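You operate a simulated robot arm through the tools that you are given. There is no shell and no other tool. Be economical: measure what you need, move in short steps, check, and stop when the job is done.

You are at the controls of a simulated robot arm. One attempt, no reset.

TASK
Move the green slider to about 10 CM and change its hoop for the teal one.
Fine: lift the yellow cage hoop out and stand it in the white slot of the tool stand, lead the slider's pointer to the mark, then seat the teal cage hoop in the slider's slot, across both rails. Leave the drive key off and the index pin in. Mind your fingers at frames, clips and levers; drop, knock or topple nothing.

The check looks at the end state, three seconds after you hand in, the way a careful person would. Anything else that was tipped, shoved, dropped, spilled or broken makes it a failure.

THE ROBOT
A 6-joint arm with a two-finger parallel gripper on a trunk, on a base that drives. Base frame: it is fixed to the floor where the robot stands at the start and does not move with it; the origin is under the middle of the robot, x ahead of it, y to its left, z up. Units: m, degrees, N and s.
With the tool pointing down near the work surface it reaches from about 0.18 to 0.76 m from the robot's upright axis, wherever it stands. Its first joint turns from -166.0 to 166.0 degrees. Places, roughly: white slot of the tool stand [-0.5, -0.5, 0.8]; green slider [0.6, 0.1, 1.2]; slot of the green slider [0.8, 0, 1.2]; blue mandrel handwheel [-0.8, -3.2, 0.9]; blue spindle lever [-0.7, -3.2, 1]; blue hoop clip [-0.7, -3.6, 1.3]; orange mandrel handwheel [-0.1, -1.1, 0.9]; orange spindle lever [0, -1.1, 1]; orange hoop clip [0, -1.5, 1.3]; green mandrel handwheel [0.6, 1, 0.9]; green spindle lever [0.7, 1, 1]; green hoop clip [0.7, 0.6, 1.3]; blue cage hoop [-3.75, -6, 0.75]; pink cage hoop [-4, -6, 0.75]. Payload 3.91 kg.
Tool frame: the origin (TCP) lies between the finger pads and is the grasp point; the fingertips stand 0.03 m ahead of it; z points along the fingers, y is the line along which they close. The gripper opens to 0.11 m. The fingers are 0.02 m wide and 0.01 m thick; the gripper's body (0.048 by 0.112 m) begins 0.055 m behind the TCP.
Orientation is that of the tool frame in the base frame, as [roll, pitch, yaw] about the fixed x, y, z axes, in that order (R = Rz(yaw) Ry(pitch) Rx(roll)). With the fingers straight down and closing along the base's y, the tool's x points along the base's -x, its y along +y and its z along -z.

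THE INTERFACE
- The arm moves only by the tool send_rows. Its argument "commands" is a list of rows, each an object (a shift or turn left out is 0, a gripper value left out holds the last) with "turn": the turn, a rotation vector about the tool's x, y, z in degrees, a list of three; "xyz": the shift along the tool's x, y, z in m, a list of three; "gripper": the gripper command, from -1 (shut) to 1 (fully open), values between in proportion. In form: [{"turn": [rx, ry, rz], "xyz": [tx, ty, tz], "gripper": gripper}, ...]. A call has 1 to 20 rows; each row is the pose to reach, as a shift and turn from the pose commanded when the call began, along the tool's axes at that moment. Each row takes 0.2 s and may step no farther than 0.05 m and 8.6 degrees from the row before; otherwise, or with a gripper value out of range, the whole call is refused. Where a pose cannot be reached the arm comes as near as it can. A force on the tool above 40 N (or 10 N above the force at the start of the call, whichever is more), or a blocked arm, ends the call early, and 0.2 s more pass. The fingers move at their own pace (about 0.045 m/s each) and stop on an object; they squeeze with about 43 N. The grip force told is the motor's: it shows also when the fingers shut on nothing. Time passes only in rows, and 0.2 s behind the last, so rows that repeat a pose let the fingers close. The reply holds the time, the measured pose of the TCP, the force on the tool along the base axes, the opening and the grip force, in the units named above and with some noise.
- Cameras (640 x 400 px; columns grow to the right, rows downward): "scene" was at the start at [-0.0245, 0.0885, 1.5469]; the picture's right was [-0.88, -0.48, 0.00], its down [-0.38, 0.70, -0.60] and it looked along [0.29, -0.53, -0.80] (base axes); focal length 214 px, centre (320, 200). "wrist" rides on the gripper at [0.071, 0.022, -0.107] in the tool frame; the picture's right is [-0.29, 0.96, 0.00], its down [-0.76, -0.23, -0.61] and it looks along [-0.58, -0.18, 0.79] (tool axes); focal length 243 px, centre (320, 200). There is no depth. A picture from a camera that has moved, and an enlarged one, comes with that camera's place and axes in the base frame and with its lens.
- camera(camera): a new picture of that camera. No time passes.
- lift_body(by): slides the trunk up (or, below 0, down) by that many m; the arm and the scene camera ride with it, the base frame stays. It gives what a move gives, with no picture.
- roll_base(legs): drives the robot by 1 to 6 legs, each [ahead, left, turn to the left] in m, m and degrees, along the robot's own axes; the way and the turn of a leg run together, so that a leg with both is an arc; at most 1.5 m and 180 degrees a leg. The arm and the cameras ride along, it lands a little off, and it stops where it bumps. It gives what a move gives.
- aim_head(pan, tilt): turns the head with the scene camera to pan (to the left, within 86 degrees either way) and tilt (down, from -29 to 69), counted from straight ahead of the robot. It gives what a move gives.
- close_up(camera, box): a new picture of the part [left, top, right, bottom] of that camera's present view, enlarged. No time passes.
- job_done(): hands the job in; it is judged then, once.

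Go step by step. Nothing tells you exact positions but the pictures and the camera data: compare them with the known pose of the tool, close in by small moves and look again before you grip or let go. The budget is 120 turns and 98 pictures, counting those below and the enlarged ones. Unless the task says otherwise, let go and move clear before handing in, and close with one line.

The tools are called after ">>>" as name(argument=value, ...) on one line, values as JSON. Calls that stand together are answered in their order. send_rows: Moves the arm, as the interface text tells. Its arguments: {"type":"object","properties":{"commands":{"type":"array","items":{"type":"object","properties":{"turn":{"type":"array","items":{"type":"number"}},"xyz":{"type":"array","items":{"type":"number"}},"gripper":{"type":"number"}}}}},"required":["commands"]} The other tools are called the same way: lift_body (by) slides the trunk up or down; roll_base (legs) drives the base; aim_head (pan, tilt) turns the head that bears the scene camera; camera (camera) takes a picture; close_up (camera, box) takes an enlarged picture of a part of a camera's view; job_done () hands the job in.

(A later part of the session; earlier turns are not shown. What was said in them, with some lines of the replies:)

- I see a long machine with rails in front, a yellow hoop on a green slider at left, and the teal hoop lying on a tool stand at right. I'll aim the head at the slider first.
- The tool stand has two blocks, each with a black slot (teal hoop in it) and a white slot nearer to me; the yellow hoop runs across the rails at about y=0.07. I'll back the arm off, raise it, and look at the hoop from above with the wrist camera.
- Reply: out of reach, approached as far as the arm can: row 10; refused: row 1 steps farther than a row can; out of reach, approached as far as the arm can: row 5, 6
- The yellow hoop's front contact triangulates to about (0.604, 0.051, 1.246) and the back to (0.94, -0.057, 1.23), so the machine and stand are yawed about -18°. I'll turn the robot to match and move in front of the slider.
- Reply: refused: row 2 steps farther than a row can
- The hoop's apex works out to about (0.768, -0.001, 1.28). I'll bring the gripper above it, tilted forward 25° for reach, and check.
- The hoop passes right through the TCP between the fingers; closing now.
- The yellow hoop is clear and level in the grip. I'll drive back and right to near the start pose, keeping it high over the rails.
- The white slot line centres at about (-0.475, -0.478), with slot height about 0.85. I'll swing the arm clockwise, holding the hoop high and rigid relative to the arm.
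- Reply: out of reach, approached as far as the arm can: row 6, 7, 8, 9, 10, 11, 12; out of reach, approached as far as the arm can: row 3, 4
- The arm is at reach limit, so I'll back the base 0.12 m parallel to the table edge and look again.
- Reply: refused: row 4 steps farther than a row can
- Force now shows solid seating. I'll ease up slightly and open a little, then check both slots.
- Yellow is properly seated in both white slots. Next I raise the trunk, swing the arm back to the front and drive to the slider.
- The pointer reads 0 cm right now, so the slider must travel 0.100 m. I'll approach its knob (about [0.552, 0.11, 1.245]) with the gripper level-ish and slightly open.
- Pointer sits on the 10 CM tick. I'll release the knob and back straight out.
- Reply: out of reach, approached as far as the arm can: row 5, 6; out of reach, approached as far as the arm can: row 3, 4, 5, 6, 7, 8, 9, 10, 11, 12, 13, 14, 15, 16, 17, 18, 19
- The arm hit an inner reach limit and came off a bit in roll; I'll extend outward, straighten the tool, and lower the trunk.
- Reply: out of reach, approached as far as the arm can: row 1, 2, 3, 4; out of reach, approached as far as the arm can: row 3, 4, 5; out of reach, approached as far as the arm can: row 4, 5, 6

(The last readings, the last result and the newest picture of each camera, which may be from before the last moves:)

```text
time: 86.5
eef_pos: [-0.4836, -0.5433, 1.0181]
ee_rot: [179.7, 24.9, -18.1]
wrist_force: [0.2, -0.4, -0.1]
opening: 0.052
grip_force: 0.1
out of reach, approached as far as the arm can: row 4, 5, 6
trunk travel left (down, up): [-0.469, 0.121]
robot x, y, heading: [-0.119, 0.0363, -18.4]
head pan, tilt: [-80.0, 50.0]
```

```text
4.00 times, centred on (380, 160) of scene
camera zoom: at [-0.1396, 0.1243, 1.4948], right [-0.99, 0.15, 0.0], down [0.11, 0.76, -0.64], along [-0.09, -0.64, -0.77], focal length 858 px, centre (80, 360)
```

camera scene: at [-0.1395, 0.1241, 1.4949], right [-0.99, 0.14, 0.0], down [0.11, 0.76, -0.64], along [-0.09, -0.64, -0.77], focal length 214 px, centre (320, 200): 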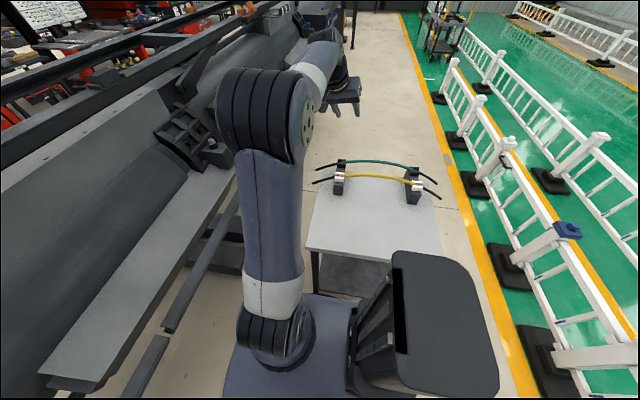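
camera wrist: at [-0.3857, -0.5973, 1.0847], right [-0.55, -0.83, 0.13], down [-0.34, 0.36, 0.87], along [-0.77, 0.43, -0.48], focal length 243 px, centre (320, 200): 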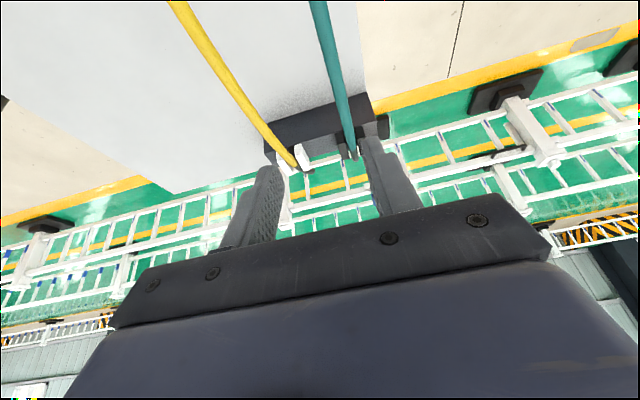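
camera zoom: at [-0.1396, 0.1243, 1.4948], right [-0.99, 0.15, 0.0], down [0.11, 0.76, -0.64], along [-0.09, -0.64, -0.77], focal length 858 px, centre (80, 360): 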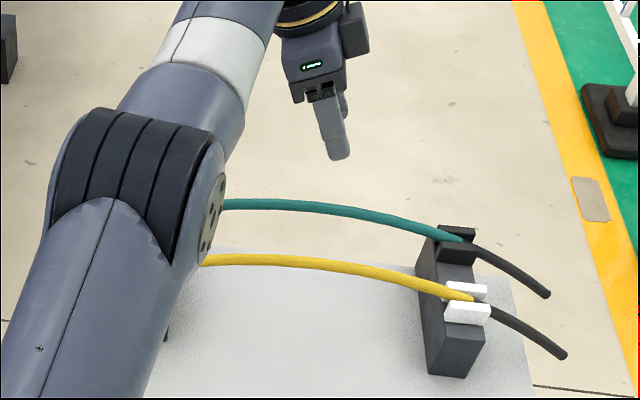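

>>> lift_body(by=-0.06)

>>> send_rows(commands=[{"xyz": [-0.012, 0.01, 0.005]}, {"xyz": [-0.0227, 0.021, 0.0105]}])

>>> camera(camera="wrist")

```text
time: 87.5
eef_pos: [-0.4836, -0.5437, 0.9578]
ee_rot: [179.8, 24.8, -18.0]
wrist_force: [-0.2, 0.3, 0.3]
opening: 0.0522
grip_force: 0.0
trunk travel left (down, up): [-0.409, 0.181]
robot x, y, heading: [-0.1228, 0.036, -18.6]
head pan, tilt: [-80.0, 50.0]
```

```text
time: 88.0
eef_pos: [-0.4997, -0.5357, 0.9505]
ee_rot: [179.5, 24.8, -17.9]
wrist_force: [-0.2, -0.1, -0.1]
opening: 0.0522
grip_force: 0.2
out of reach, approached as far as the arm can: row 1, 2
trunk travel left (down, up): [-0.409, 0.181]
robot x, y, heading: [-0.1169, 0.0351, -18.1]
head pan, tilt: [-80.0, 50.0]
```

```text
26 pictures are left
camera wrist: at [-0.4025, -0.5893, 1.0187], right [-0.54, -0.83, 0.13], down [-0.34, 0.36, 0.87], along [-0.77, 0.43, -0.48], focal length 243 px, centre (320, 200)
```

wrist: 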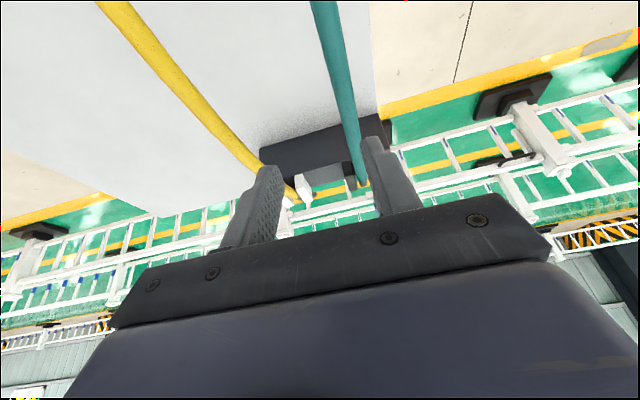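

The wrist is too high relative to the shoulder; raising the trunk and reaching down with the arm gives more reach.

>>> lift_body(by=0.15)

>>> send_rows(commands=[{"xyz": [0.0168, 0, 0.0363]}, {"xyz": [0.0336, 0, 0.0726]}, {"xyz": [0.0504, 0, 0.109]}, {"xyz": [0.0629, 0, 0.1362]}, {"xyz": [0.0579, 0.02, 0.1385]}, {"xyz": [0.0524, 0.032, 0.141]}])

>>> camera(camera="wrist")

```text
time: 89.8
eef_pos: [-0.4999, -0.5349, 1.1017]
ee_rot: [179.6, 24.9, -18.0]
wrist_force: [0.6, 0.0, 0.2]
opening: 0.0522
grip_force: 0.0
trunk travel left (down, up): [-0.559, 0.031]
robot x, y, heading: [-0.1151, 0.0329, -18.5]
head pan, tilt: [-80.0, 50.0]
```

```text
time: 91.2
eef_pos: [-0.5117, -0.5534, 0.9518]
ee_rot: [179.5, 24.7, -18.0]
wrist_force: [-0.4, -0.2, -0.2]
opening: 0.0523
grip_force: 0.1
out of reach, approached as far as the arm can: row 6
trunk travel left (down, up): [-0.559, 0.031]
robot x, y, heading: [-0.1191, 0.0363, -18.6]
head pan, tilt: [-80.0, 50.0]
```

```text
25 pictures are left
camera wrist: at [-0.4143, -0.6065, 1.0194], right [-0.54, -0.83, 0.13], down [-0.34, 0.36, 0.87], along [-0.77, 0.43, -0.48], focal length 243 px, centre (320, 200)
```

wrist: 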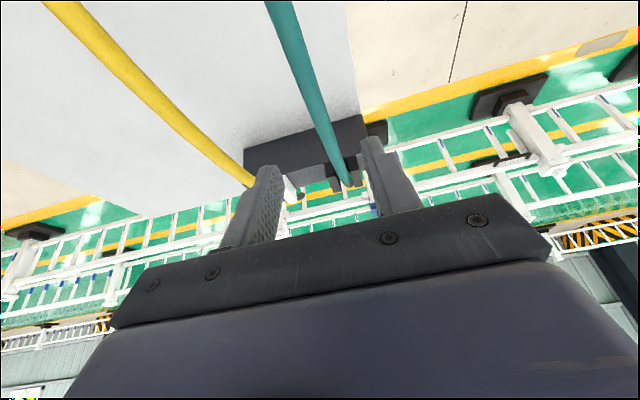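

>>> send_rows(commands=[{"xyz": [0.0126, 0.003, 0.0272]}, {"xyz": [0.0252, 0.003, 0.0545]}])

>>> camera(camera="wrist")

>>> close_up(camera="scene", box=[320, 130, 460, 220])

```text
time: 91.8
eef_pos: [-0.5113, -0.5517, 0.8914]
ee_rot: [179.5, 25.0, -18.0]
wrist_force: [-0.5, 0.1, 0.2]
opening: 0.0525
grip_force: 0.1
out of reach, approached as far as the arm can: row 1, 2
trunk travel left (down, up): [-0.559, 0.031]
robot x, y, heading: [-0.1202, 0.0386, -18.4]
head pan, tilt: [-80.0, 50.0]
```

```text
24 pictures are left
camera wrist: at [-0.4138, -0.6058, 0.959], right [-0.54, -0.83, 0.13], down [-0.34, 0.36, 0.87], along [-0.77, 0.43, -0.48], focal length 243 px, centre (320, 200)
```

wrist: 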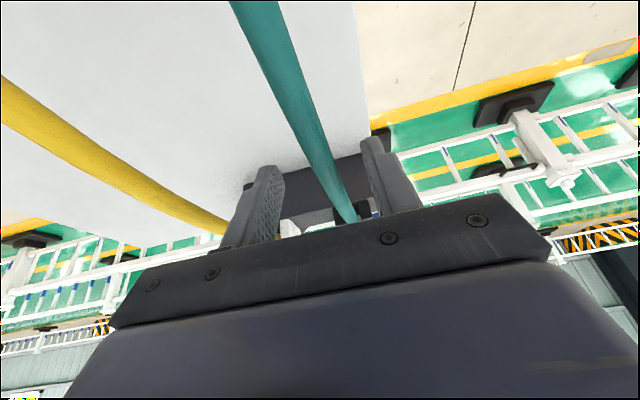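

```text
4.44 times, centred on (390, 175) of scene
camera zoom: at [-0.1397, 0.124, 1.5849], right [-0.99, 0.15, 0.0], down [0.11, 0.76, -0.64], along [-0.09, -0.64, -0.77], focal length 953 px, centre (9, 311)
```

zoom: 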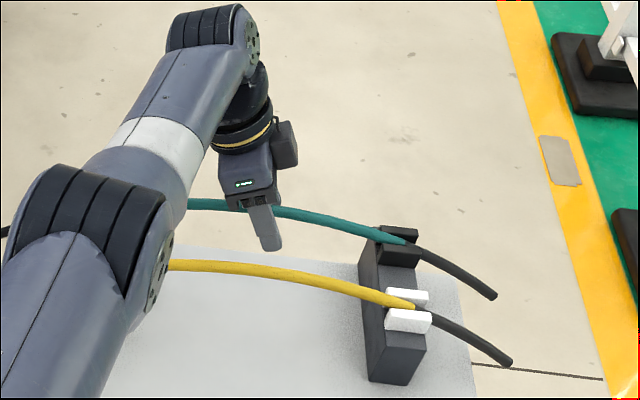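

>>> send_rows(commands=[{"xyz": [0, 0.003, 0]}, {"xyz": [0, 0.006, 0]}])

```text
time: 92.4
eef_pos: [-0.5101, -0.552, 0.8924]
ee_rot: [179.5, 24.8, -18.0]
wrist_force: [-0.1, -0.6, -0.2]
opening: 0.0524
grip_force: 0.1
out of reach, approached as far as the arm can: row 2
trunk travel left (down, up): [-0.559, 0.031]
robot x, y, heading: [-0.1206, 0.0345, -18.1]
head pan, tilt: [-80.0, 50.0]
```

>>> roll_base(legs=[[0, -0.015, 0]])

>>> close_up(camera="wrist", box=[220, 100, 420, 220])

```text
time: 93.2
eef_pos: [-0.5143, -0.5658, 0.8935]
ee_rot: [179.5, 24.8, -18.0]
wrist_force: [0.8, -1.0, 0.3]
opening: 0.0523
grip_force: 0.0
trunk travel left (down, up): [-0.559, 0.031]
robot x, y, heading: [-0.1224, 0.0188, -18.3]
head pan, tilt: [-80.0, 50.0]
```

```text
3.20 times, centred on (320, 160) of wrist
camera zoom: at [-0.4175, -0.6202, 0.9593], right [-0.54, -0.83, 0.13], down [-0.34, 0.36, 0.87], along [-0.77, 0.43, -0.48], focal length 776 px, centre (320, 328)
```

zoom: 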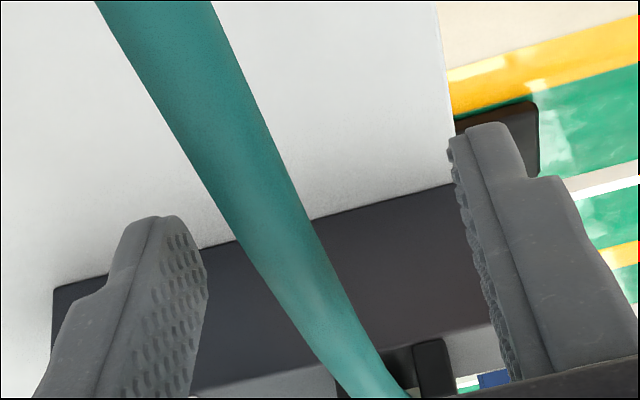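

>>> send_rows(commands=[{"xyz": [0.001, -0.003, 0.002]}, {"xyz": [0.001, -0.003, 0.002], "gripper": -0.5}, {"xyz": [0.001, -0.003, 0.002], "gripper": -1}, {"xyz": [0.001, -0.003, 0.002], "gripper": -1}, {"xyz": [0.001, -0.003, 0.002], "gripper": -1}, {"xyz": [0.001, -0.003, 0.002], "gripper": -1}])

>>> close_up(camera="scene", box=[320, 130, 460, 220])

```text
time: 94.6
eef_pos: [-0.5138, -0.5642, 0.891]
ee_rot: [179.5, 24.8, -18.1]
wrist_force: [1.1, 0.8, 1.0]
opening: 0.0115
grip_force: 42.7
trunk travel left (down, up): [-0.559, 0.031]
robot x, y, heading: [-0.1223, 0.0225, -18.1]
head pan, tilt: [-80.0, 50.0]
```

```text
4.44 times, centred on (390, 175) of scene
camera zoom: at [-0.1443, 0.1101, 1.5848], right [-0.99, 0.15, 0.0], down [0.11, 0.76, -0.64], along [-0.09, -0.64, -0.77], focal length 953 px, centre (9, 311)
```

zoom: 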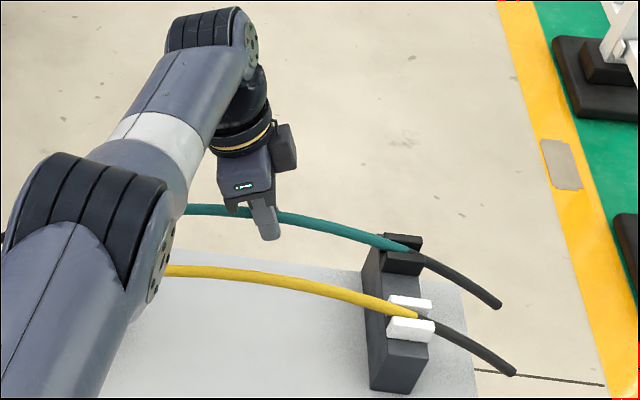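

Teal is gripped with no side load. I'll lift straight up with the trunk first, then the arm.

>>> lift_body(by=0.03)

>>> send_rows(commands=[{"xyz": [-0.0042, 0, -0.0091]}, {"xyz": [-0.0084, 0, -0.0182]}, {"xyz": [-0.0126, 0, -0.0272]}, {"xyz": [-0.0147, -0.001, -0.0318]}])

>>> close_up(camera="scene", box=[300, 110, 460, 220])

```text
time: 95.3
eef_pos: [-0.5136, -0.5639, 0.9195]
ee_rot: [179.6, 24.9, -18.0]
wrist_force: [-0.2, -0.5, -5.9]
opening: 0.0117
grip_force: 43.0
trunk travel left (down, up): [-0.589, 0.001]
robot x, y, heading: [-0.122, 0.0205, -18.3]
head pan, tilt: [-80.0, 50.0]
```

```text
time: 96.3
eef_pos: [-0.5121, -0.5624, 0.9548]
ee_rot: [179.5, 24.8, -18.0]
wrist_force: [-0.5, 0.5, -5.6]
opening: 0.0116
grip_force: 42.8
trunk travel left (down, up): [-0.589, 0.001]
robot x, y, heading: [-0.1222, 0.0239, -18.3]
head pan, tilt: [-80.0, 50.0]
```

```text
3.64 times, centred on (380, 165) of scene
camera zoom: at [-0.1445, 0.1097, 1.6148], right [-0.99, 0.15, 0.0], down [0.11, 0.76, -0.64], along [-0.09, -0.64, -0.77], focal length 780 px, centre (102, 327)
```

zoom: 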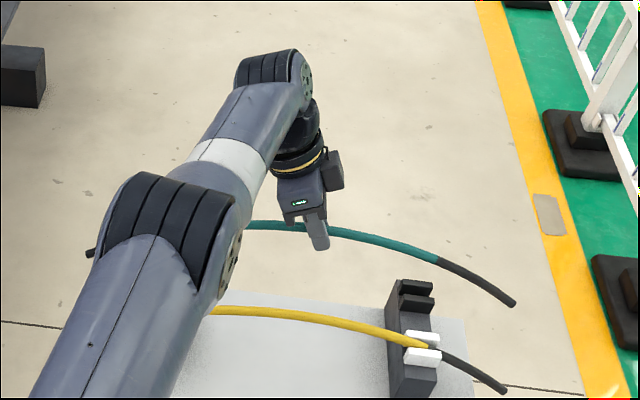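

>>> send_rows(commands=[{"xyz": [-0.0087, -0.0113, -0.0386]}, {"xyz": [-0.0174, -0.0225, -0.0771]}, {"xyz": [-0.0262, -0.0338, -0.1157]}, {"xyz": [-0.0349, -0.0451, -0.1543]}, {"xyz": [-0.0436, -0.0563, -0.1928]}, {"xyz": [-0.0523, -0.0676, -0.2314]}])

>>> send_rows(commands=[{"xyz": [0.007, -0.001, -0.0125], "turn": [-3.15, 0, -6.81]}, {"xyz": [0.014, -0.001, -0.025], "turn": [-6.29, 0, -13.62]}, {"xyz": [0.021, -0.002, -0.0375], "turn": [-9.44, 0, -20.43]}, {"xyz": [0.029, -0.003, -0.05], "turn": [-12.59, 0, -27.23]}, {"xyz": [0.036, -0.003, -0.0625], "turn": [-15.73, 0, -34.04]}, {"xyz": [0.043, -0.004, -0.075], "turn": [-18.88, 0, -40.85]}, {"xyz": [0.05, -0.005, -0.0875], "turn": [-22.02, 0, -47.66]}, {"xyz": [0.057, -0.005, -0.1], "turn": [-25.17, 0, -54.47]}, {"xyz": [0.064, -0.006, -0.1125], "turn": [-28.32, 0, -61.28]}, {"xyz": [0.072, -0.007, -0.125], "turn": [-31.46, 0, -68.09]}, {"xyz": [0.079, -0.007, -0.1375], "turn": [-34.61, 0, -74.89]}, {"xyz": [0.086, -0.008, -0.15], "turn": [-37.76, 0, -81.7]}])

```text
time: 97.7
eef_pos: [-0.4448, -0.5121, 1.1885]
ee_rot: [179.6, 24.9, -18.0]
wrist_force: [0.0, -0.7, -5.8]
opening: 0.0115
grip_force: 43.4
trunk travel left (down, up): [-0.589, 0.001]
robot x, y, heading: [-0.1219, 0.0186, -18.3]
head pan, tilt: [-80.0, 50.0]
```

```text
time: 100.3
eef_pos: [-0.3213, -0.5468, 1.2789]
ee_rot: [-165.7, 26.3, 68.8]
wrist_force: [-0.6, -0.6, -5.5]
opening: 0.0114
grip_force: 43.0
out of reach, approached as far as the arm can: row 7, 8, 9, 10, 11, 12
trunk travel left (down, up): [-0.589, 0.001]
robot x, y, heading: [-0.123, 0.0225, -18.6]
head pan, tilt: [-80.0, 50.0]
```

The wrist is in a wound-up branch (a roll error of about 14° appears when the tool lies in the arm's plane). I'll back the base into open floor so I can unwind it in front of the robot with room to spare.

>>> roll_base(legs=[[0, 0.05, 0], [-0.45, 0, 0]])

>>> camera(camera="scene")

```text
time: 103.6
eef_pos: [-0.7392, -0.3544, 1.2776]
ee_rot: [-165.7, 26.3, 68.3]
wrist_force: [-0.2, -0.3, -5.7]
opening: 0.0116
grip_force: 43.0
trunk travel left (down, up): [-0.589, 0.001]
robot x, y, heading: [-0.5367, 0.2104, -18.5]
head pan, tilt: [-80.0, 50.0]
```

```text
19 pictures are left
camera scene: at [-0.5572, 0.3003, 1.6148], right [-0.99, 0.15, 0.0], down [0.12, 0.76, -0.64], along [-0.1, -0.64, -0.77], focal length 214 px, centre (320, 200)
```

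scene: 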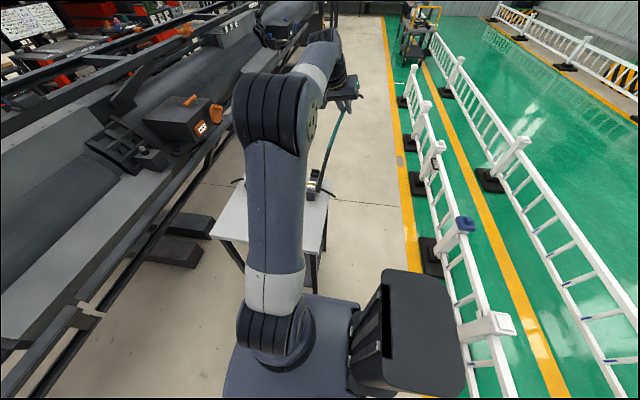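

>>> send_rows(commands=[{"xyz": [0.0032, 0.0458, -0.0133], "turn": [-2.02, -1.01, -3.97]}, {"xyz": [0.0098, 0.0907, -0.0281], "turn": [-4.04, -2.02, -7.93]}, {"xyz": [0.0197, 0.1346, -0.0444], "turn": [-6.07, -3.03, -11.9]}, {"xyz": [0.0329, 0.177, -0.0619], "turn": [-8.09, -4.04, -15.86]}, {"xyz": [0.0494, 0.2178, -0.0807], "turn": [-10.11, -5.05, -19.83]}, {"xyz": [0.0689, 0.2566, -0.1006], "turn": [-12.13, -6.06, -23.79]}, {"xyz": [0.0914, 0.2932, -0.1213], "turn": [-14.16, -7.08, -27.76]}, {"xyz": [0.1167, 0.3275, -0.143], "turn": [-16.18, -8.09, -31.73]}, {"xyz": [0.1446, 0.3592, -0.1653], "turn": [-18.2, -9.1, -35.69]}, {"xyz": [0.1752, 0.388, -0.1883], "turn": [-20.22, -10.11, -39.66]}, {"xyz": [0.2079, 0.4138, -0.2115], "turn": [-22.25, -11.12, -43.62]}, {"xyz": [0.2428, 0.4364, -0.2351], "turn": [-24.27, -12.13, -47.59]}, {"xyz": [0.2794, 0.4557, -0.2587], "turn": [-26.29, -13.14, -51.55]}, {"xyz": [0.318, 0.4717, -0.2824], "turn": [-28.31, -14.15, -55.52]}, {"xyz": [0.3578, 0.4841, -0.3059], "turn": [-30.34, -15.16, -59.48]}, {"xyz": [0.3987, 0.4928, -0.329], "turn": [-32.36, -16.17, -63.45]}, {"xyz": [0.4406, 0.4978, -0.3516], "turn": [-34.38, -17.18, -67.42]}, {"xyz": [0.4829, 0.4992, -0.3736], "turn": [-36.4, -18.19, -71.38]}, {"xyz": [0.5257, 0.4968, -0.3948], "turn": [-38.43, -19.2, -75.35]}, {"xyz": [0.5685, 0.4908, -0.415], "turn": [-40.45, -20.21, -79.31]}])

```text
time: 107.8
eef_pos: [0.0336, 0.0244, 1.2752]
ee_rot: [-165.7, 26.4, 159.7]
wrist_force: [-0.1, -0.2, -5.5]
opening: 0.0115
grip_force: 43.2
trunk travel left (down, up): [-0.589, 0.001]
robot x, y, heading: [-0.5334, 0.2135, -18.7]
head pan, tilt: [-80.0, 50.0]
```

>>> roll_base(legs=[[-0.1, 0, 0]])

>>> send_rows(commands=[{"xyz": [0.0203, 0.0101, 0.0397]}, {"xyz": [0.0407, 0.0202, 0.0794]}, {"xyz": [0.061, 0.0303, 0.1191]}, {"xyz": [0.0813, 0.0405, 0.1587]}, {"xyz": [0.1016, 0.0506, 0.1984]}, {"xyz": [0.122, 0.0607, 0.2381]}, {"xyz": [0.1423, 0.0708, 0.2778]}])

>>> aim_head(pan=-10, tilt=40)

>>> camera(camera="scene")

```text
time: 108.9
eef_pos: [-0.0644, 0.0552, 1.277]
ee_rot: [-165.6, 26.5, 159.5]
wrist_force: [-0.9, 0.8, -5.3]
opening: 0.0115
grip_force: 43.5
trunk travel left (down, up): [-0.589, 0.001]
robot x, y, heading: [-0.6326, 0.2471, -18.8]
head pan, tilt: [-80.0, 50.0]
```

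```text
time: 110.5
eef_pos: [-0.0638, 0.0563, 0.9582]
ee_rot: [-165.6, 26.3, 159.6]
wrist_force: [-0.3, -0.2, -5.9]
opening: 0.0113
grip_force: 42.7
trunk travel left (down, up): [-0.589, 0.001]
robot x, y, heading: [-0.6335, 0.2458, -18.7]
head pan, tilt: [-80.0, 50.0]
```

```text
time: 111.9
eef_pos: [-0.0641, 0.0557, 0.9578]
ee_rot: [-165.7, 26.3, 159.6]
wrist_force: [0.5, -0.1, -5.1]
opening: 0.0115
grip_force: 43.1
trunk travel left (down, up): [-0.589, 0.001]
robot x, y, heading: [-0.6301, 0.2424, -18.6]
head pan, tilt: [-10.0, 40.0]
```

```text
18 pictures are left
camera scene: at [-0.5653, 0.3681, 1.629], right [-0.48, -0.88, 0.0], down [-0.56, 0.31, -0.77], along [0.67, -0.37, -0.64], focal length 214 px, centre (320, 200)
```

scene: 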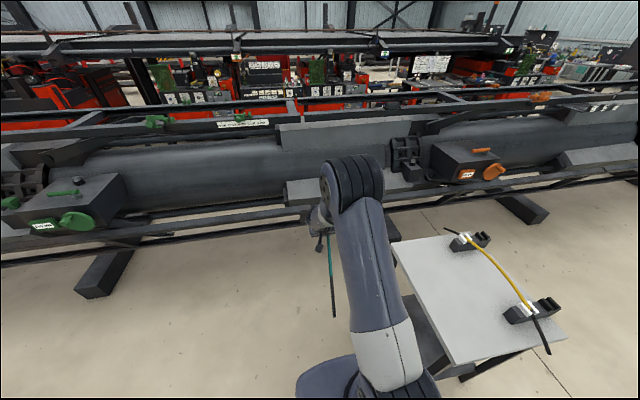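

>>> send_rows(commands=[{"turn": [-1, -7, 0.3]}, {"turn": [-2, -14, 0.6]}, {"turn": [-4, -20, 1.2]}, {"turn": [-7, -26, 2]}, {"turn": [-10.5, -29.9, 2.9]}, {"turn": [-14, -29.9, 3.7]}, {"turn": [-14, -29.9, 3.7]}])

```text
time: 113.5
eef_pos: [-0.0639, 0.0541, 0.9561]
ee_rot: [179.9, 56.3, 159.7]
wrist_force: [0.3, -0.7, -5.5]
opening: 0.0117
grip_force: 43.4
trunk travel left (down, up): [-0.589, 0.001]
robot x, y, heading: [-0.6344, 0.24, -18.7]
head pan, tilt: [-10.0, 40.0]
```

>>> send_rows(commands=[{"turn": [-0.9, -4, -0.6]}, {"turn": [-1.8, -8, -1.2]}, {"turn": [-1.8, -8, -1.2]}])

>>> send_rows(commands=[{"turn": [0, 8.5, 0]}, {"turn": [0, 17, 0]}, {"turn": [0, 25.5, 0]}, {"turn": [0, 34, 0]}, {"turn": [0, 39.5, 0]}, {"turn": [0, 39.5, 0]}])

```text
time: 114.3
eef_pos: [-0.0647, 0.0534, 0.9567]
ee_rot: [-179.5, 64.3, 162.3]
wrist_force: [0.8, -0.3, -5.4]
opening: 0.0116
grip_force: 43.0
trunk travel left (down, up): [-0.589, 0.001]
robot x, y, heading: [-0.6342, 0.2412, -18.6]
head pan, tilt: [-10.0, 40.0]
```

```text
time: 115.7
eef_pos: [-0.0648, 0.0554, 0.9561]
ee_rot: [-179.7, 24.7, 162.0]
wrist_force: [0.2, -0.6, -5.2]
opening: 0.0115
grip_force: 43.0
trunk travel left (down, up): [-0.589, 0.001]
robot x, y, heading: [-0.6279, 0.2479, -18.7]
head pan, tilt: [-10.0, 40.0]
```

Wrist unwound successfully with the hoop still held. Now raise it and check its pose before driving in.

>>> send_rows(commands=[{"xyz": [-0.018, 0, -0.0391]}, {"xyz": [-0.0359, 0, -0.0781]}, {"xyz": [-0.0539, 0, -0.1172]}, {"xyz": [-0.0719, 0, -0.1563]}, {"xyz": [-0.0899, 0, -0.1954]}, {"xyz": [-0.1078, 0, -0.2344]}, {"xyz": [-0.1258, 0, -0.2735]}, {"xyz": [-0.1438, 0, -0.3126]}, {"xyz": [-0.1617, 0, -0.3516]}, {"xyz": [-0.1797, 0, -0.3907]}, {"xyz": [-0.188, 0, -0.4089]}])

>>> roll_base(legs=[[0, 0.236, 0]])

>>> camera(camera="scene")

```text
time: 118.1
eef_pos: [-0.0641, 0.0573, 1.4072]
ee_rot: [-179.8, 24.8, 162.0]
wrist_force: [1.0, -0.7, -5.2]
opening: 0.0116
grip_force: 43.2
trunk travel left (down, up): [-0.589, 0.001]
robot x, y, heading: [-0.6332, 0.244, -18.7]
head pan, tilt: [-10.0, 40.0]
```

```text
time: 119.9
eef_pos: [0.0121, 0.2796, 1.4068]
ee_rot: [-179.7, 24.8, 162.1]
wrist_force: [0.3, -0.2, -4.5]
opening: 0.0115
grip_force: 43.0
trunk travel left (down, up): [-0.589, 0.001]
robot x, y, heading: [-0.5563, 0.4644, -18.5]
head pan, tilt: [-10.0, 40.0]
```

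```text
17 pictures are left
camera scene: at [-0.4914, 0.5894, 1.6289], right [-0.48, -0.88, 0.0], down [-0.57, 0.31, -0.77], along [0.67, -0.37, -0.64], focal length 214 px, centre (320, 200)
```

scene: 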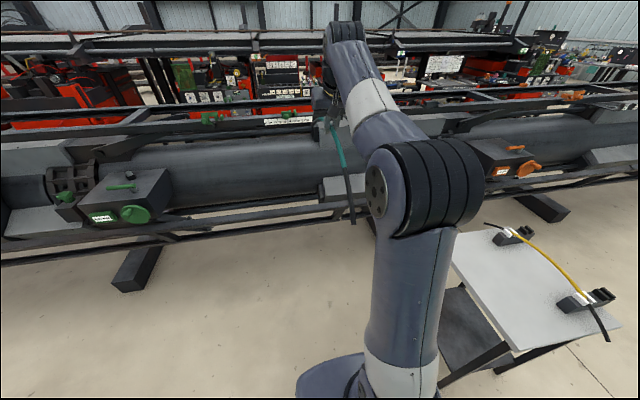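

>>> roll_base(legs=[[0.45, 0, 0], [0.33, 0, 0]])

>>> aim_head(pan=-10, tilt=45)

>>> close_up(camera="scene", box=[230, 60, 410, 240])

```text
time: 124.3
eef_pos: [0.7494, 0.0348, 1.4067]
ee_rot: [-179.7, 24.8, 162.2]
wrist_force: [-0.1, -0.3, -5.9]
opening: 0.0117
grip_force: 42.9
trunk travel left (down, up): [-0.589, 0.001]
robot x, y, heading: [0.1776, 0.2178, -18.2]
head pan, tilt: [-10.0, 40.0]
```

```text
time: 125.0
eef_pos: [0.7474, 0.0348, 1.4069]
ee_rot: [-179.7, 24.8, 162.3]
wrist_force: [0.5, 0.5, -5.1]
opening: 0.0116
grip_force: 42.8
trunk travel left (down, up): [-0.589, 0.001]
robot x, y, heading: [0.1766, 0.2171, -18.5]
head pan, tilt: [-10.0, 45.0]
```

```text
2.22 times, centred on (320, 150) of scene
camera zoom: at [0.2412, 0.3443, 1.6218], right [-0.48, -0.88, 0.0], down [-0.62, 0.34, -0.71], along [0.62, -0.34, -0.71], focal length 477 px, centre (320, 311)
```

zoom: 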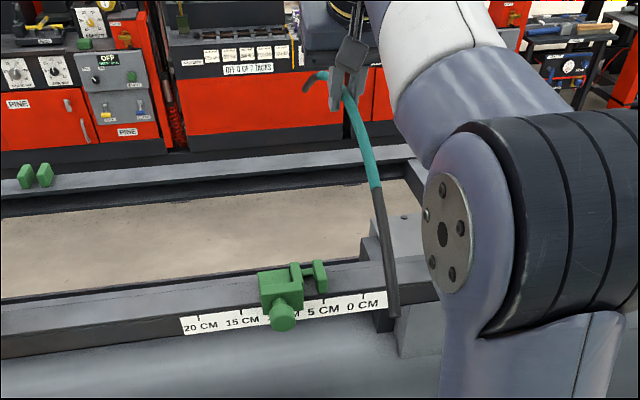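

>>> roll_base(legs=[[0.03, 0.07, 0]])

>>> close_up(camera="scene", box=[230, 60, 410, 240])

>>> camera(camera="wrist")

```text
time: 126.1
eef_pos: [0.8004, 0.0927, 1.4065]
ee_rot: [-179.7, 24.8, 162.2]
wrist_force: [0.8, 0.0, -6.0]
opening: 0.0117
grip_force: 43.4
trunk travel left (down, up): [-0.589, 0.001]
robot x, y, heading: [0.2323, 0.2778, -18.1]
head pan, tilt: [-10.0, 45.0]
```

```text
2.22 times, centred on (320, 150) of scene
camera zoom: at [0.2934, 0.403, 1.6216], right [-0.48, -0.88, 0.0], down [-0.62, 0.34, -0.71], along [0.62, -0.34, -0.71], focal length 477 px, centre (320, 311)
```

zoom: 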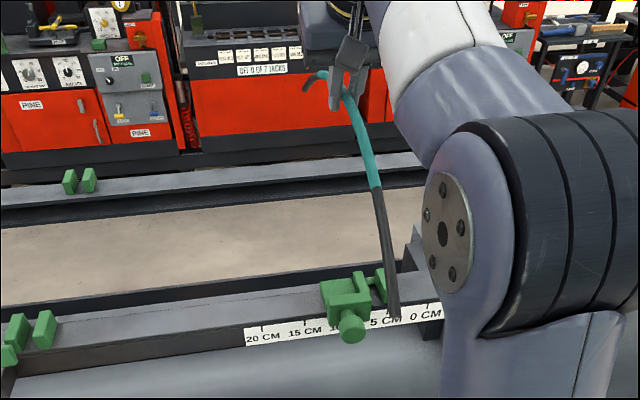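

```text
14 pictures are left
camera wrist: at [0.7018, 0.1476, 1.4728], right [0.55, 0.83, 0.12], down [0.34, -0.35, 0.87], along [0.76, -0.43, -0.48], focal length 243 px, centre (320, 200)
```

wrist: 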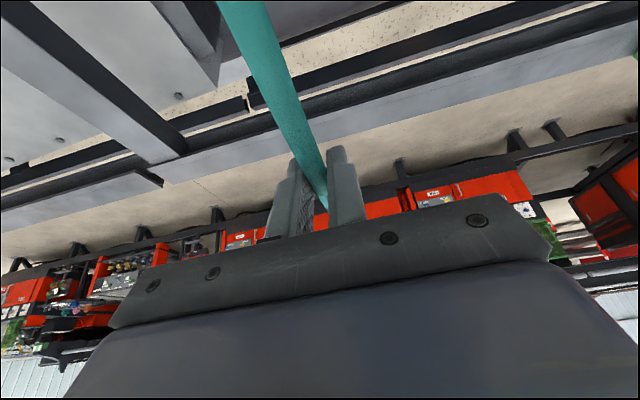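

TCP is directly above the computed seat (0.799, 0.093). I'll descend most of the way and check alignment with the slider's jaws.

>>> send_rows(commands=[{"xyz": [0.0126, 0, 0.0272]}, {"xyz": [0.0252, 0, 0.0545]}, {"xyz": [0.0378, 0, 0.0817]}, {"xyz": [0.0411, 0, 0.089]}])

>>> close_up(camera="scene", box=[300, 110, 380, 210])

```text
time: 127.1
eef_pos: [0.7985, 0.0903, 1.3094]
ee_rot: [-179.8, 24.9, 162.2]
wrist_force: [0.2, 0.1, -5.1]
opening: 0.0116
grip_force: 42.6
trunk travel left (down, up): [-0.589, 0.001]
robot x, y, heading: [0.2308, 0.2776, -18.2]
head pan, tilt: [-10.0, 45.0]
```

```text
4.00 times, centred on (340, 160) of scene
camera zoom: at [0.2925, 0.4021, 1.6217], right [-0.48, -0.88, 0.0], down [-0.62, 0.34, -0.71], along [0.62, -0.34, -0.71], focal length 858 px, centre (240, 360)
```

zoom: 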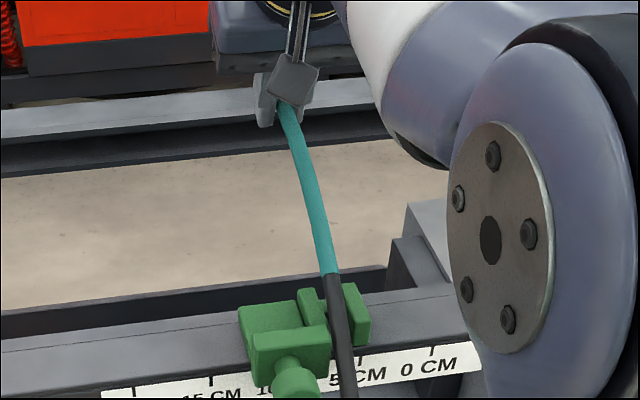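

>>> close_up(camera="scene", box=[350, 165, 390, 205])

>>> close_up(camera="scene", box=[300, 165, 350, 205])

```text
10.00 times, centred on (370, 185) of scene
camera zoom: at [0.2925, 0.4021, 1.6217], right [-0.48, -0.88, 0.0], down [-0.62, 0.34, -0.71], along [0.62, -0.34, -0.71], focal length 2145 px, centre (-180, 350)
```

zoom: 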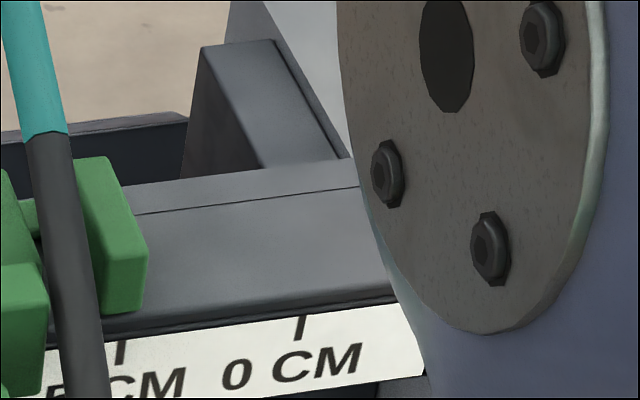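

```text
10.00 times, centred on (325, 185) of scene
camera zoom: at [0.2925, 0.4021, 1.6217], right [-0.48, -0.88, 0.0], down [-0.62, 0.34, -0.71], along [0.62, -0.34, -0.71], focal length 2145 px, centre (270, 350)
```

zoom: 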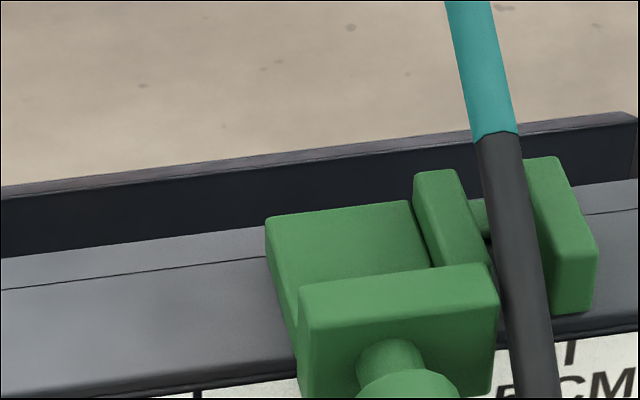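

>>> send_rows(commands=[{"xyz": [0.0091, -0.0027, -0.0042]}, {"xyz": [0.0141, -0.0027, 0.0067]}])

>>> close_up(camera="scene", box=[315, 165, 365, 205])

```text
time: 127.7
eef_pos: [0.789, 0.0913, 1.2959]
ee_rot: [-179.7, 24.8, 162.1]
wrist_force: [0.0, -0.4, -5.2]
opening: 0.0115
grip_force: 43.0
trunk travel left (down, up): [-0.589, 0.001]
robot x, y, heading: [0.2289, 0.2746, -18.3]
head pan, tilt: [-10.0, 45.0]
```

```text
10.00 times, centred on (340, 185) of scene
camera zoom: at [0.2925, 0.4021, 1.6217], right [-0.48, -0.88, 0.0], down [-0.62, 0.34, -0.71], along [0.62, -0.34, -0.71], focal length 2145 px, centre (120, 350)
```

zoom: 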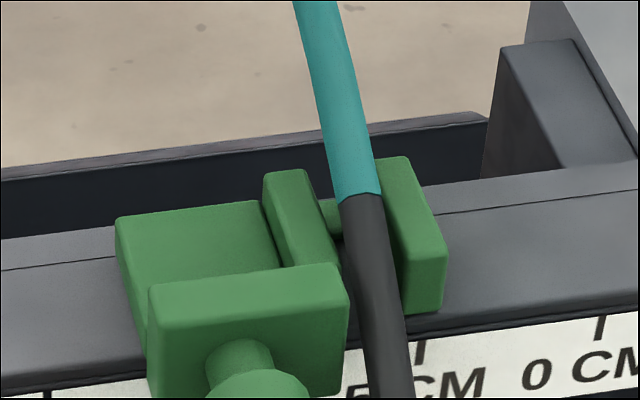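

Aligned with the slot; descending in small steps with a watch on force.

>>> send_rows(commands=[{"xyz": [0.0017, 0, 0.0036]}, {"xyz": [0.0034, 0, 0.0073]}, {"xyz": [0.0042, 0, 0.0091]}])

>>> close_up(camera="scene", box=[315, 165, 365, 205])

```text
time: 128.5
eef_pos: [0.7894, 0.0924, 1.2866]
ee_rot: [-179.8, 24.8, 162.1]
wrist_force: [-0.5, -0.8, -5.3]
opening: 0.0113
grip_force: 43.0
trunk travel left (down, up): [-0.589, 0.001]
robot x, y, heading: [0.2305, 0.276, -18.5]
head pan, tilt: [-10.0, 45.0]
```

```text
10.00 times, centred on (340, 185) of scene
camera zoom: at [0.2925, 0.4021, 1.6217], right [-0.48, -0.88, 0.0], down [-0.62, 0.34, -0.71], along [0.62, -0.34, -0.71], focal length 2145 px, centre (120, 350)
```

zoom: 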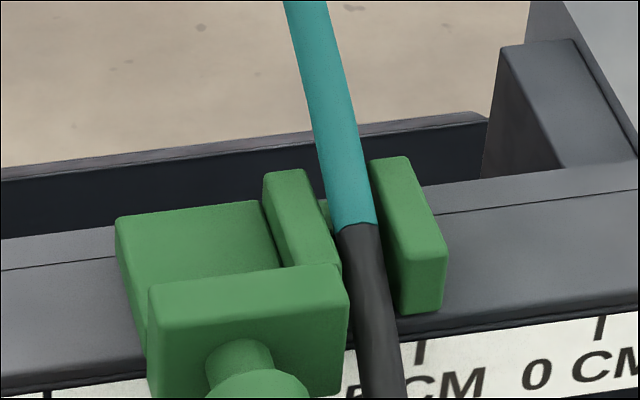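

>>> send_rows(commands=[{"xyz": [0.0008, -0.0005, 0.0018]}, {"xyz": [0.0017, -0.0005, 0.0036]}])

```text
time: 129.1
eef_pos: [0.7889, 0.0924, 1.2833]
ee_rot: [-179.8, 24.9, 162.1]
wrist_force: [0.3, -0.6, -5.6]
opening: 0.0115
grip_force: 43.4
trunk travel left (down, up): [-0.589, 0.001]
robot x, y, heading: [0.2262, 0.277, -18.7]
head pan, tilt: [-10.0, 45.0]
```

>>> send_rows(commands=[{"xyz": [0.0006, 0, 0.0014]}, {"xyz": [0.0013, 0, 0.0027]}])

```text
time: 129.7
eef_pos: [0.7875, 0.0919, 1.284]
ee_rot: [-179.7, 25.2, 162.3]
wrist_force: [2.0, -1.8, 13.4]
opening: 0.0119
grip_force: 42.9
trunk travel left (down, up): [-0.589, 0.001]
robot x, y, heading: [0.2258, 0.2779, -18.2]
head pan, tilt: [-10.0, 45.0]
```

>>> send_rows(commands=[{"xyz": [-0.0006, 0, -0.0014]}, {"xyz": [-0.0006, 0, -0.0014]}])

>>> close_up(camera="scene", box=[290, 105, 390, 205])

```text
time: 130.3
eef_pos: [0.789, 0.0918, 1.2827]
ee_rot: [-179.8, 25.0, 162.2]
wrist_force: [3.2, -2.8, 9.7]
opening: 0.0117
grip_force: 42.5
trunk travel left (down, up): [-0.589, 0.001]
robot x, y, heading: [0.2275, 0.2768, -18.8]
head pan, tilt: [-10.0, 45.0]
```

```text
4.00 times, centred on (340, 155) of scene
camera zoom: at [0.2918, 0.402, 1.6218], right [-0.48, -0.88, 0.0], down [-0.62, 0.34, -0.71], along [0.62, -0.34, -0.71], focal length 858 px, centre (240, 380)
```

zoom: 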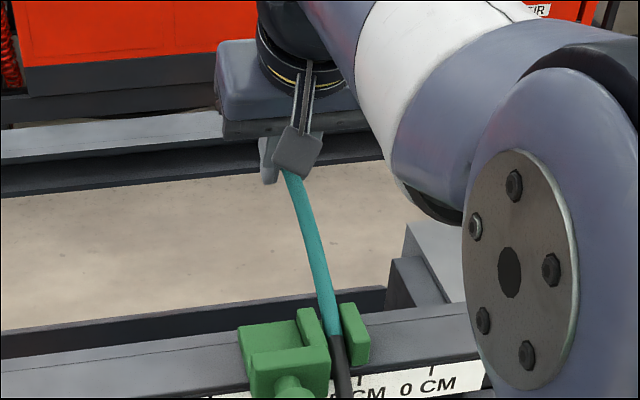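

>>> send_rows(commands=[{"xyz": [-0.0004, 0, -0.0009]}, {"xyz": [-0.0004, 0, -0.0009], "gripper": -0.7}, {"xyz": [-0.0004, 0, -0.0009], "gripper": -0.3}, {"xyz": [-0.0004, 0, -0.0009], "gripper": 0}, {"xyz": [-0.0004, 0, -0.0009], "gripper": 0}, {"xyz": [-0.0004, 0, -0.0009], "gripper": 0}])

>>> camera(camera="wrist")

```text
time: 131.7
eef_pos: [0.788, 0.0921, 1.2816]
ee_rot: [-179.8, 24.8, 162.2]
wrist_force: [-0.5, -0.2, -0.5]
opening: 0.055
grip_force: 0.0
trunk travel left (down, up): [-0.589, 0.001]
robot x, y, heading: [0.2293, 0.278, -18.4]
head pan, tilt: [-10.0, 45.0]
```

```text
7 pictures are left
camera wrist: at [0.6899, 0.1466, 1.348], right [0.55, 0.83, 0.12], down [0.34, -0.35, 0.87], along [0.76, -0.43, -0.48], focal length 243 px, centre (320, 200)
```

wrist: 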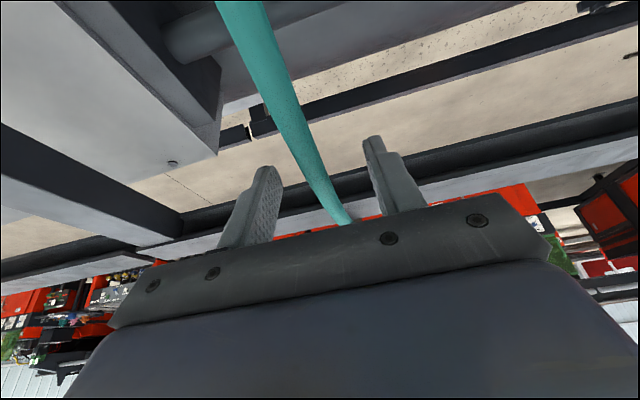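

>>> send_rows(commands=[{"xyz": [-0.0084, 0, -0.0182]}, {"xyz": [-0.0252, 0, -0.0545]}, {"xyz": [-0.042, 0, -0.0908]}])

>>> close_up(camera="scene", box=[270, 110, 390, 210])

```text
time: 132.5
eef_pos: [0.7882, 0.0936, 1.3813]
ee_rot: [-179.8, 24.9, 162.3]
wrist_force: [-0.3, -0.9, -0.2]
opening: 0.0549
grip_force: 0.2
trunk travel left (down, up): [-0.589, 0.001]
robot x, y, heading: [0.231, 0.2759, -18.6]
head pan, tilt: [-10.0, 45.0]
```

```text
4.00 times, centred on (330, 160) of scene
camera zoom: at [0.2921, 0.4022, 1.6217], right [-0.48, -0.88, 0.0], down [-0.62, 0.34, -0.71], along [0.62, -0.34, -0.71], focal length 858 px, centre (280, 360)
```

zoom: 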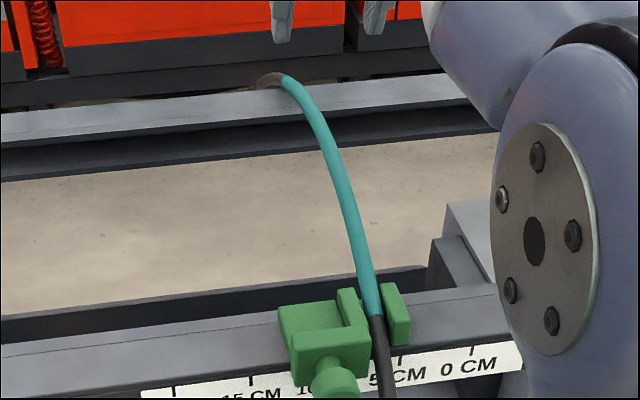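

Teal is seated in the slider's slot across both rails. I'll back away and lower the head to confirm the pointer still reads 10 cm.

>>> roll_base(legs=[[-0.5, 0, 0]])

>>> lift_body(by=-0.35)

>>> aim_head(pan=-5, tilt=8)

>>> camera(camera="scene")

```text
time: 135.4
eef_pos: [0.3118, 0.2534, 1.3826]
ee_rot: [-179.7, 24.7, 162.6]
wrist_force: [0.1, 0.2, -0.9]
opening: 0.0553
grip_force: 0.2
trunk travel left (down, up): [-0.589, 0.001]
robot x, y, heading: [-0.2502, 0.4389, -18.0]
head pan, tilt: [-10.0, 45.0]
```

```text
time: 138.8
eef_pos: [0.3127, 0.2551, 1.0326]
ee_rot: [-179.8, 24.8, 162.5]
wrist_force: [0.1, -0.4, -0.1]
opening: 0.0548
grip_force: 0.1
trunk travel left (down, up): [-0.239, 0.351]
robot x, y, heading: [-0.2491, 0.4328, -18.2]
head pan, tilt: [-10.0, 45.0]
```

```text
time: 139.9
eef_pos: [0.3121, 0.2545, 1.0322]
ee_rot: [-179.8, 24.8, 162.6]
wrist_force: [-0.9, -0.3, 0.0]
opening: 0.0548
grip_force: 0.0
trunk travel left (down, up): [-0.239, 0.351]
robot x, y, heading: [-0.253, 0.4314, -18.2]
head pan, tilt: [-5.0, 8.0]
```

```text
5 pictures are left
camera scene: at [-0.1735, 0.5624, 1.3299], right [-0.39, -0.92, 0.0], down [-0.13, 0.05, -0.99], along [0.91, -0.39, -0.14], focal length 214 px, centre (320, 200)
```

scene: 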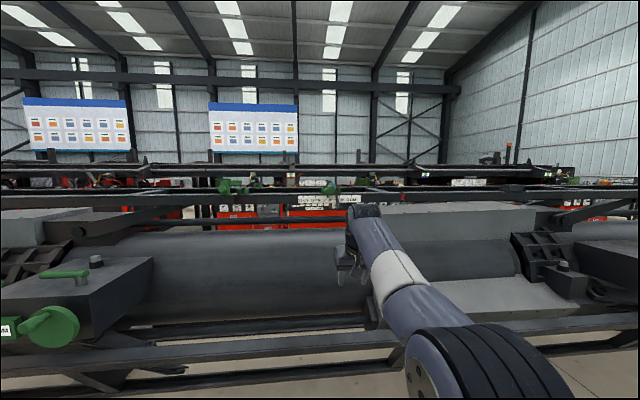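

>>> close_up(camera="scene", box=[295, 172, 365, 216])

```text
9.09 times, centred on (330, 194) of scene
camera zoom: at [-0.1735, 0.5624, 1.3299], right [-0.39, -0.92, 0.0], down [-0.13, 0.05, -0.99], along [0.91, -0.39, -0.14], focal length 1950 px, centre (229, 254)
```

zoom: 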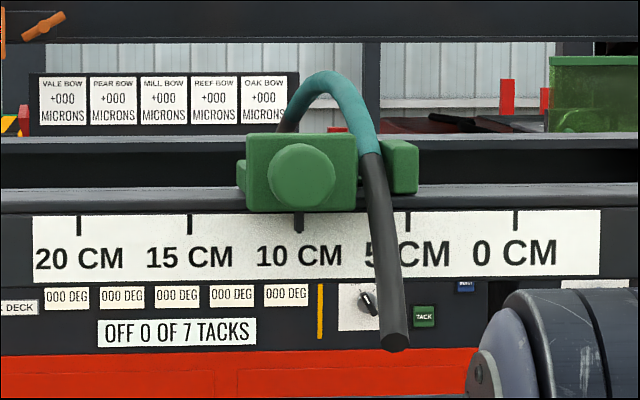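

The pointer covers the 10 CM tick, teal sits in the slider's jaws, and the latest views show yellow still in the white slots. The gripper is clear, so I'm handing in.

>>> job_done()

```text
The job is handed in.
```

The job is handed in: the yellow hoop stands in the white slots, the slider's pointer is on 10 CM, the teal hoop is seated across both rails, and I did not touch the drive key or index pin.
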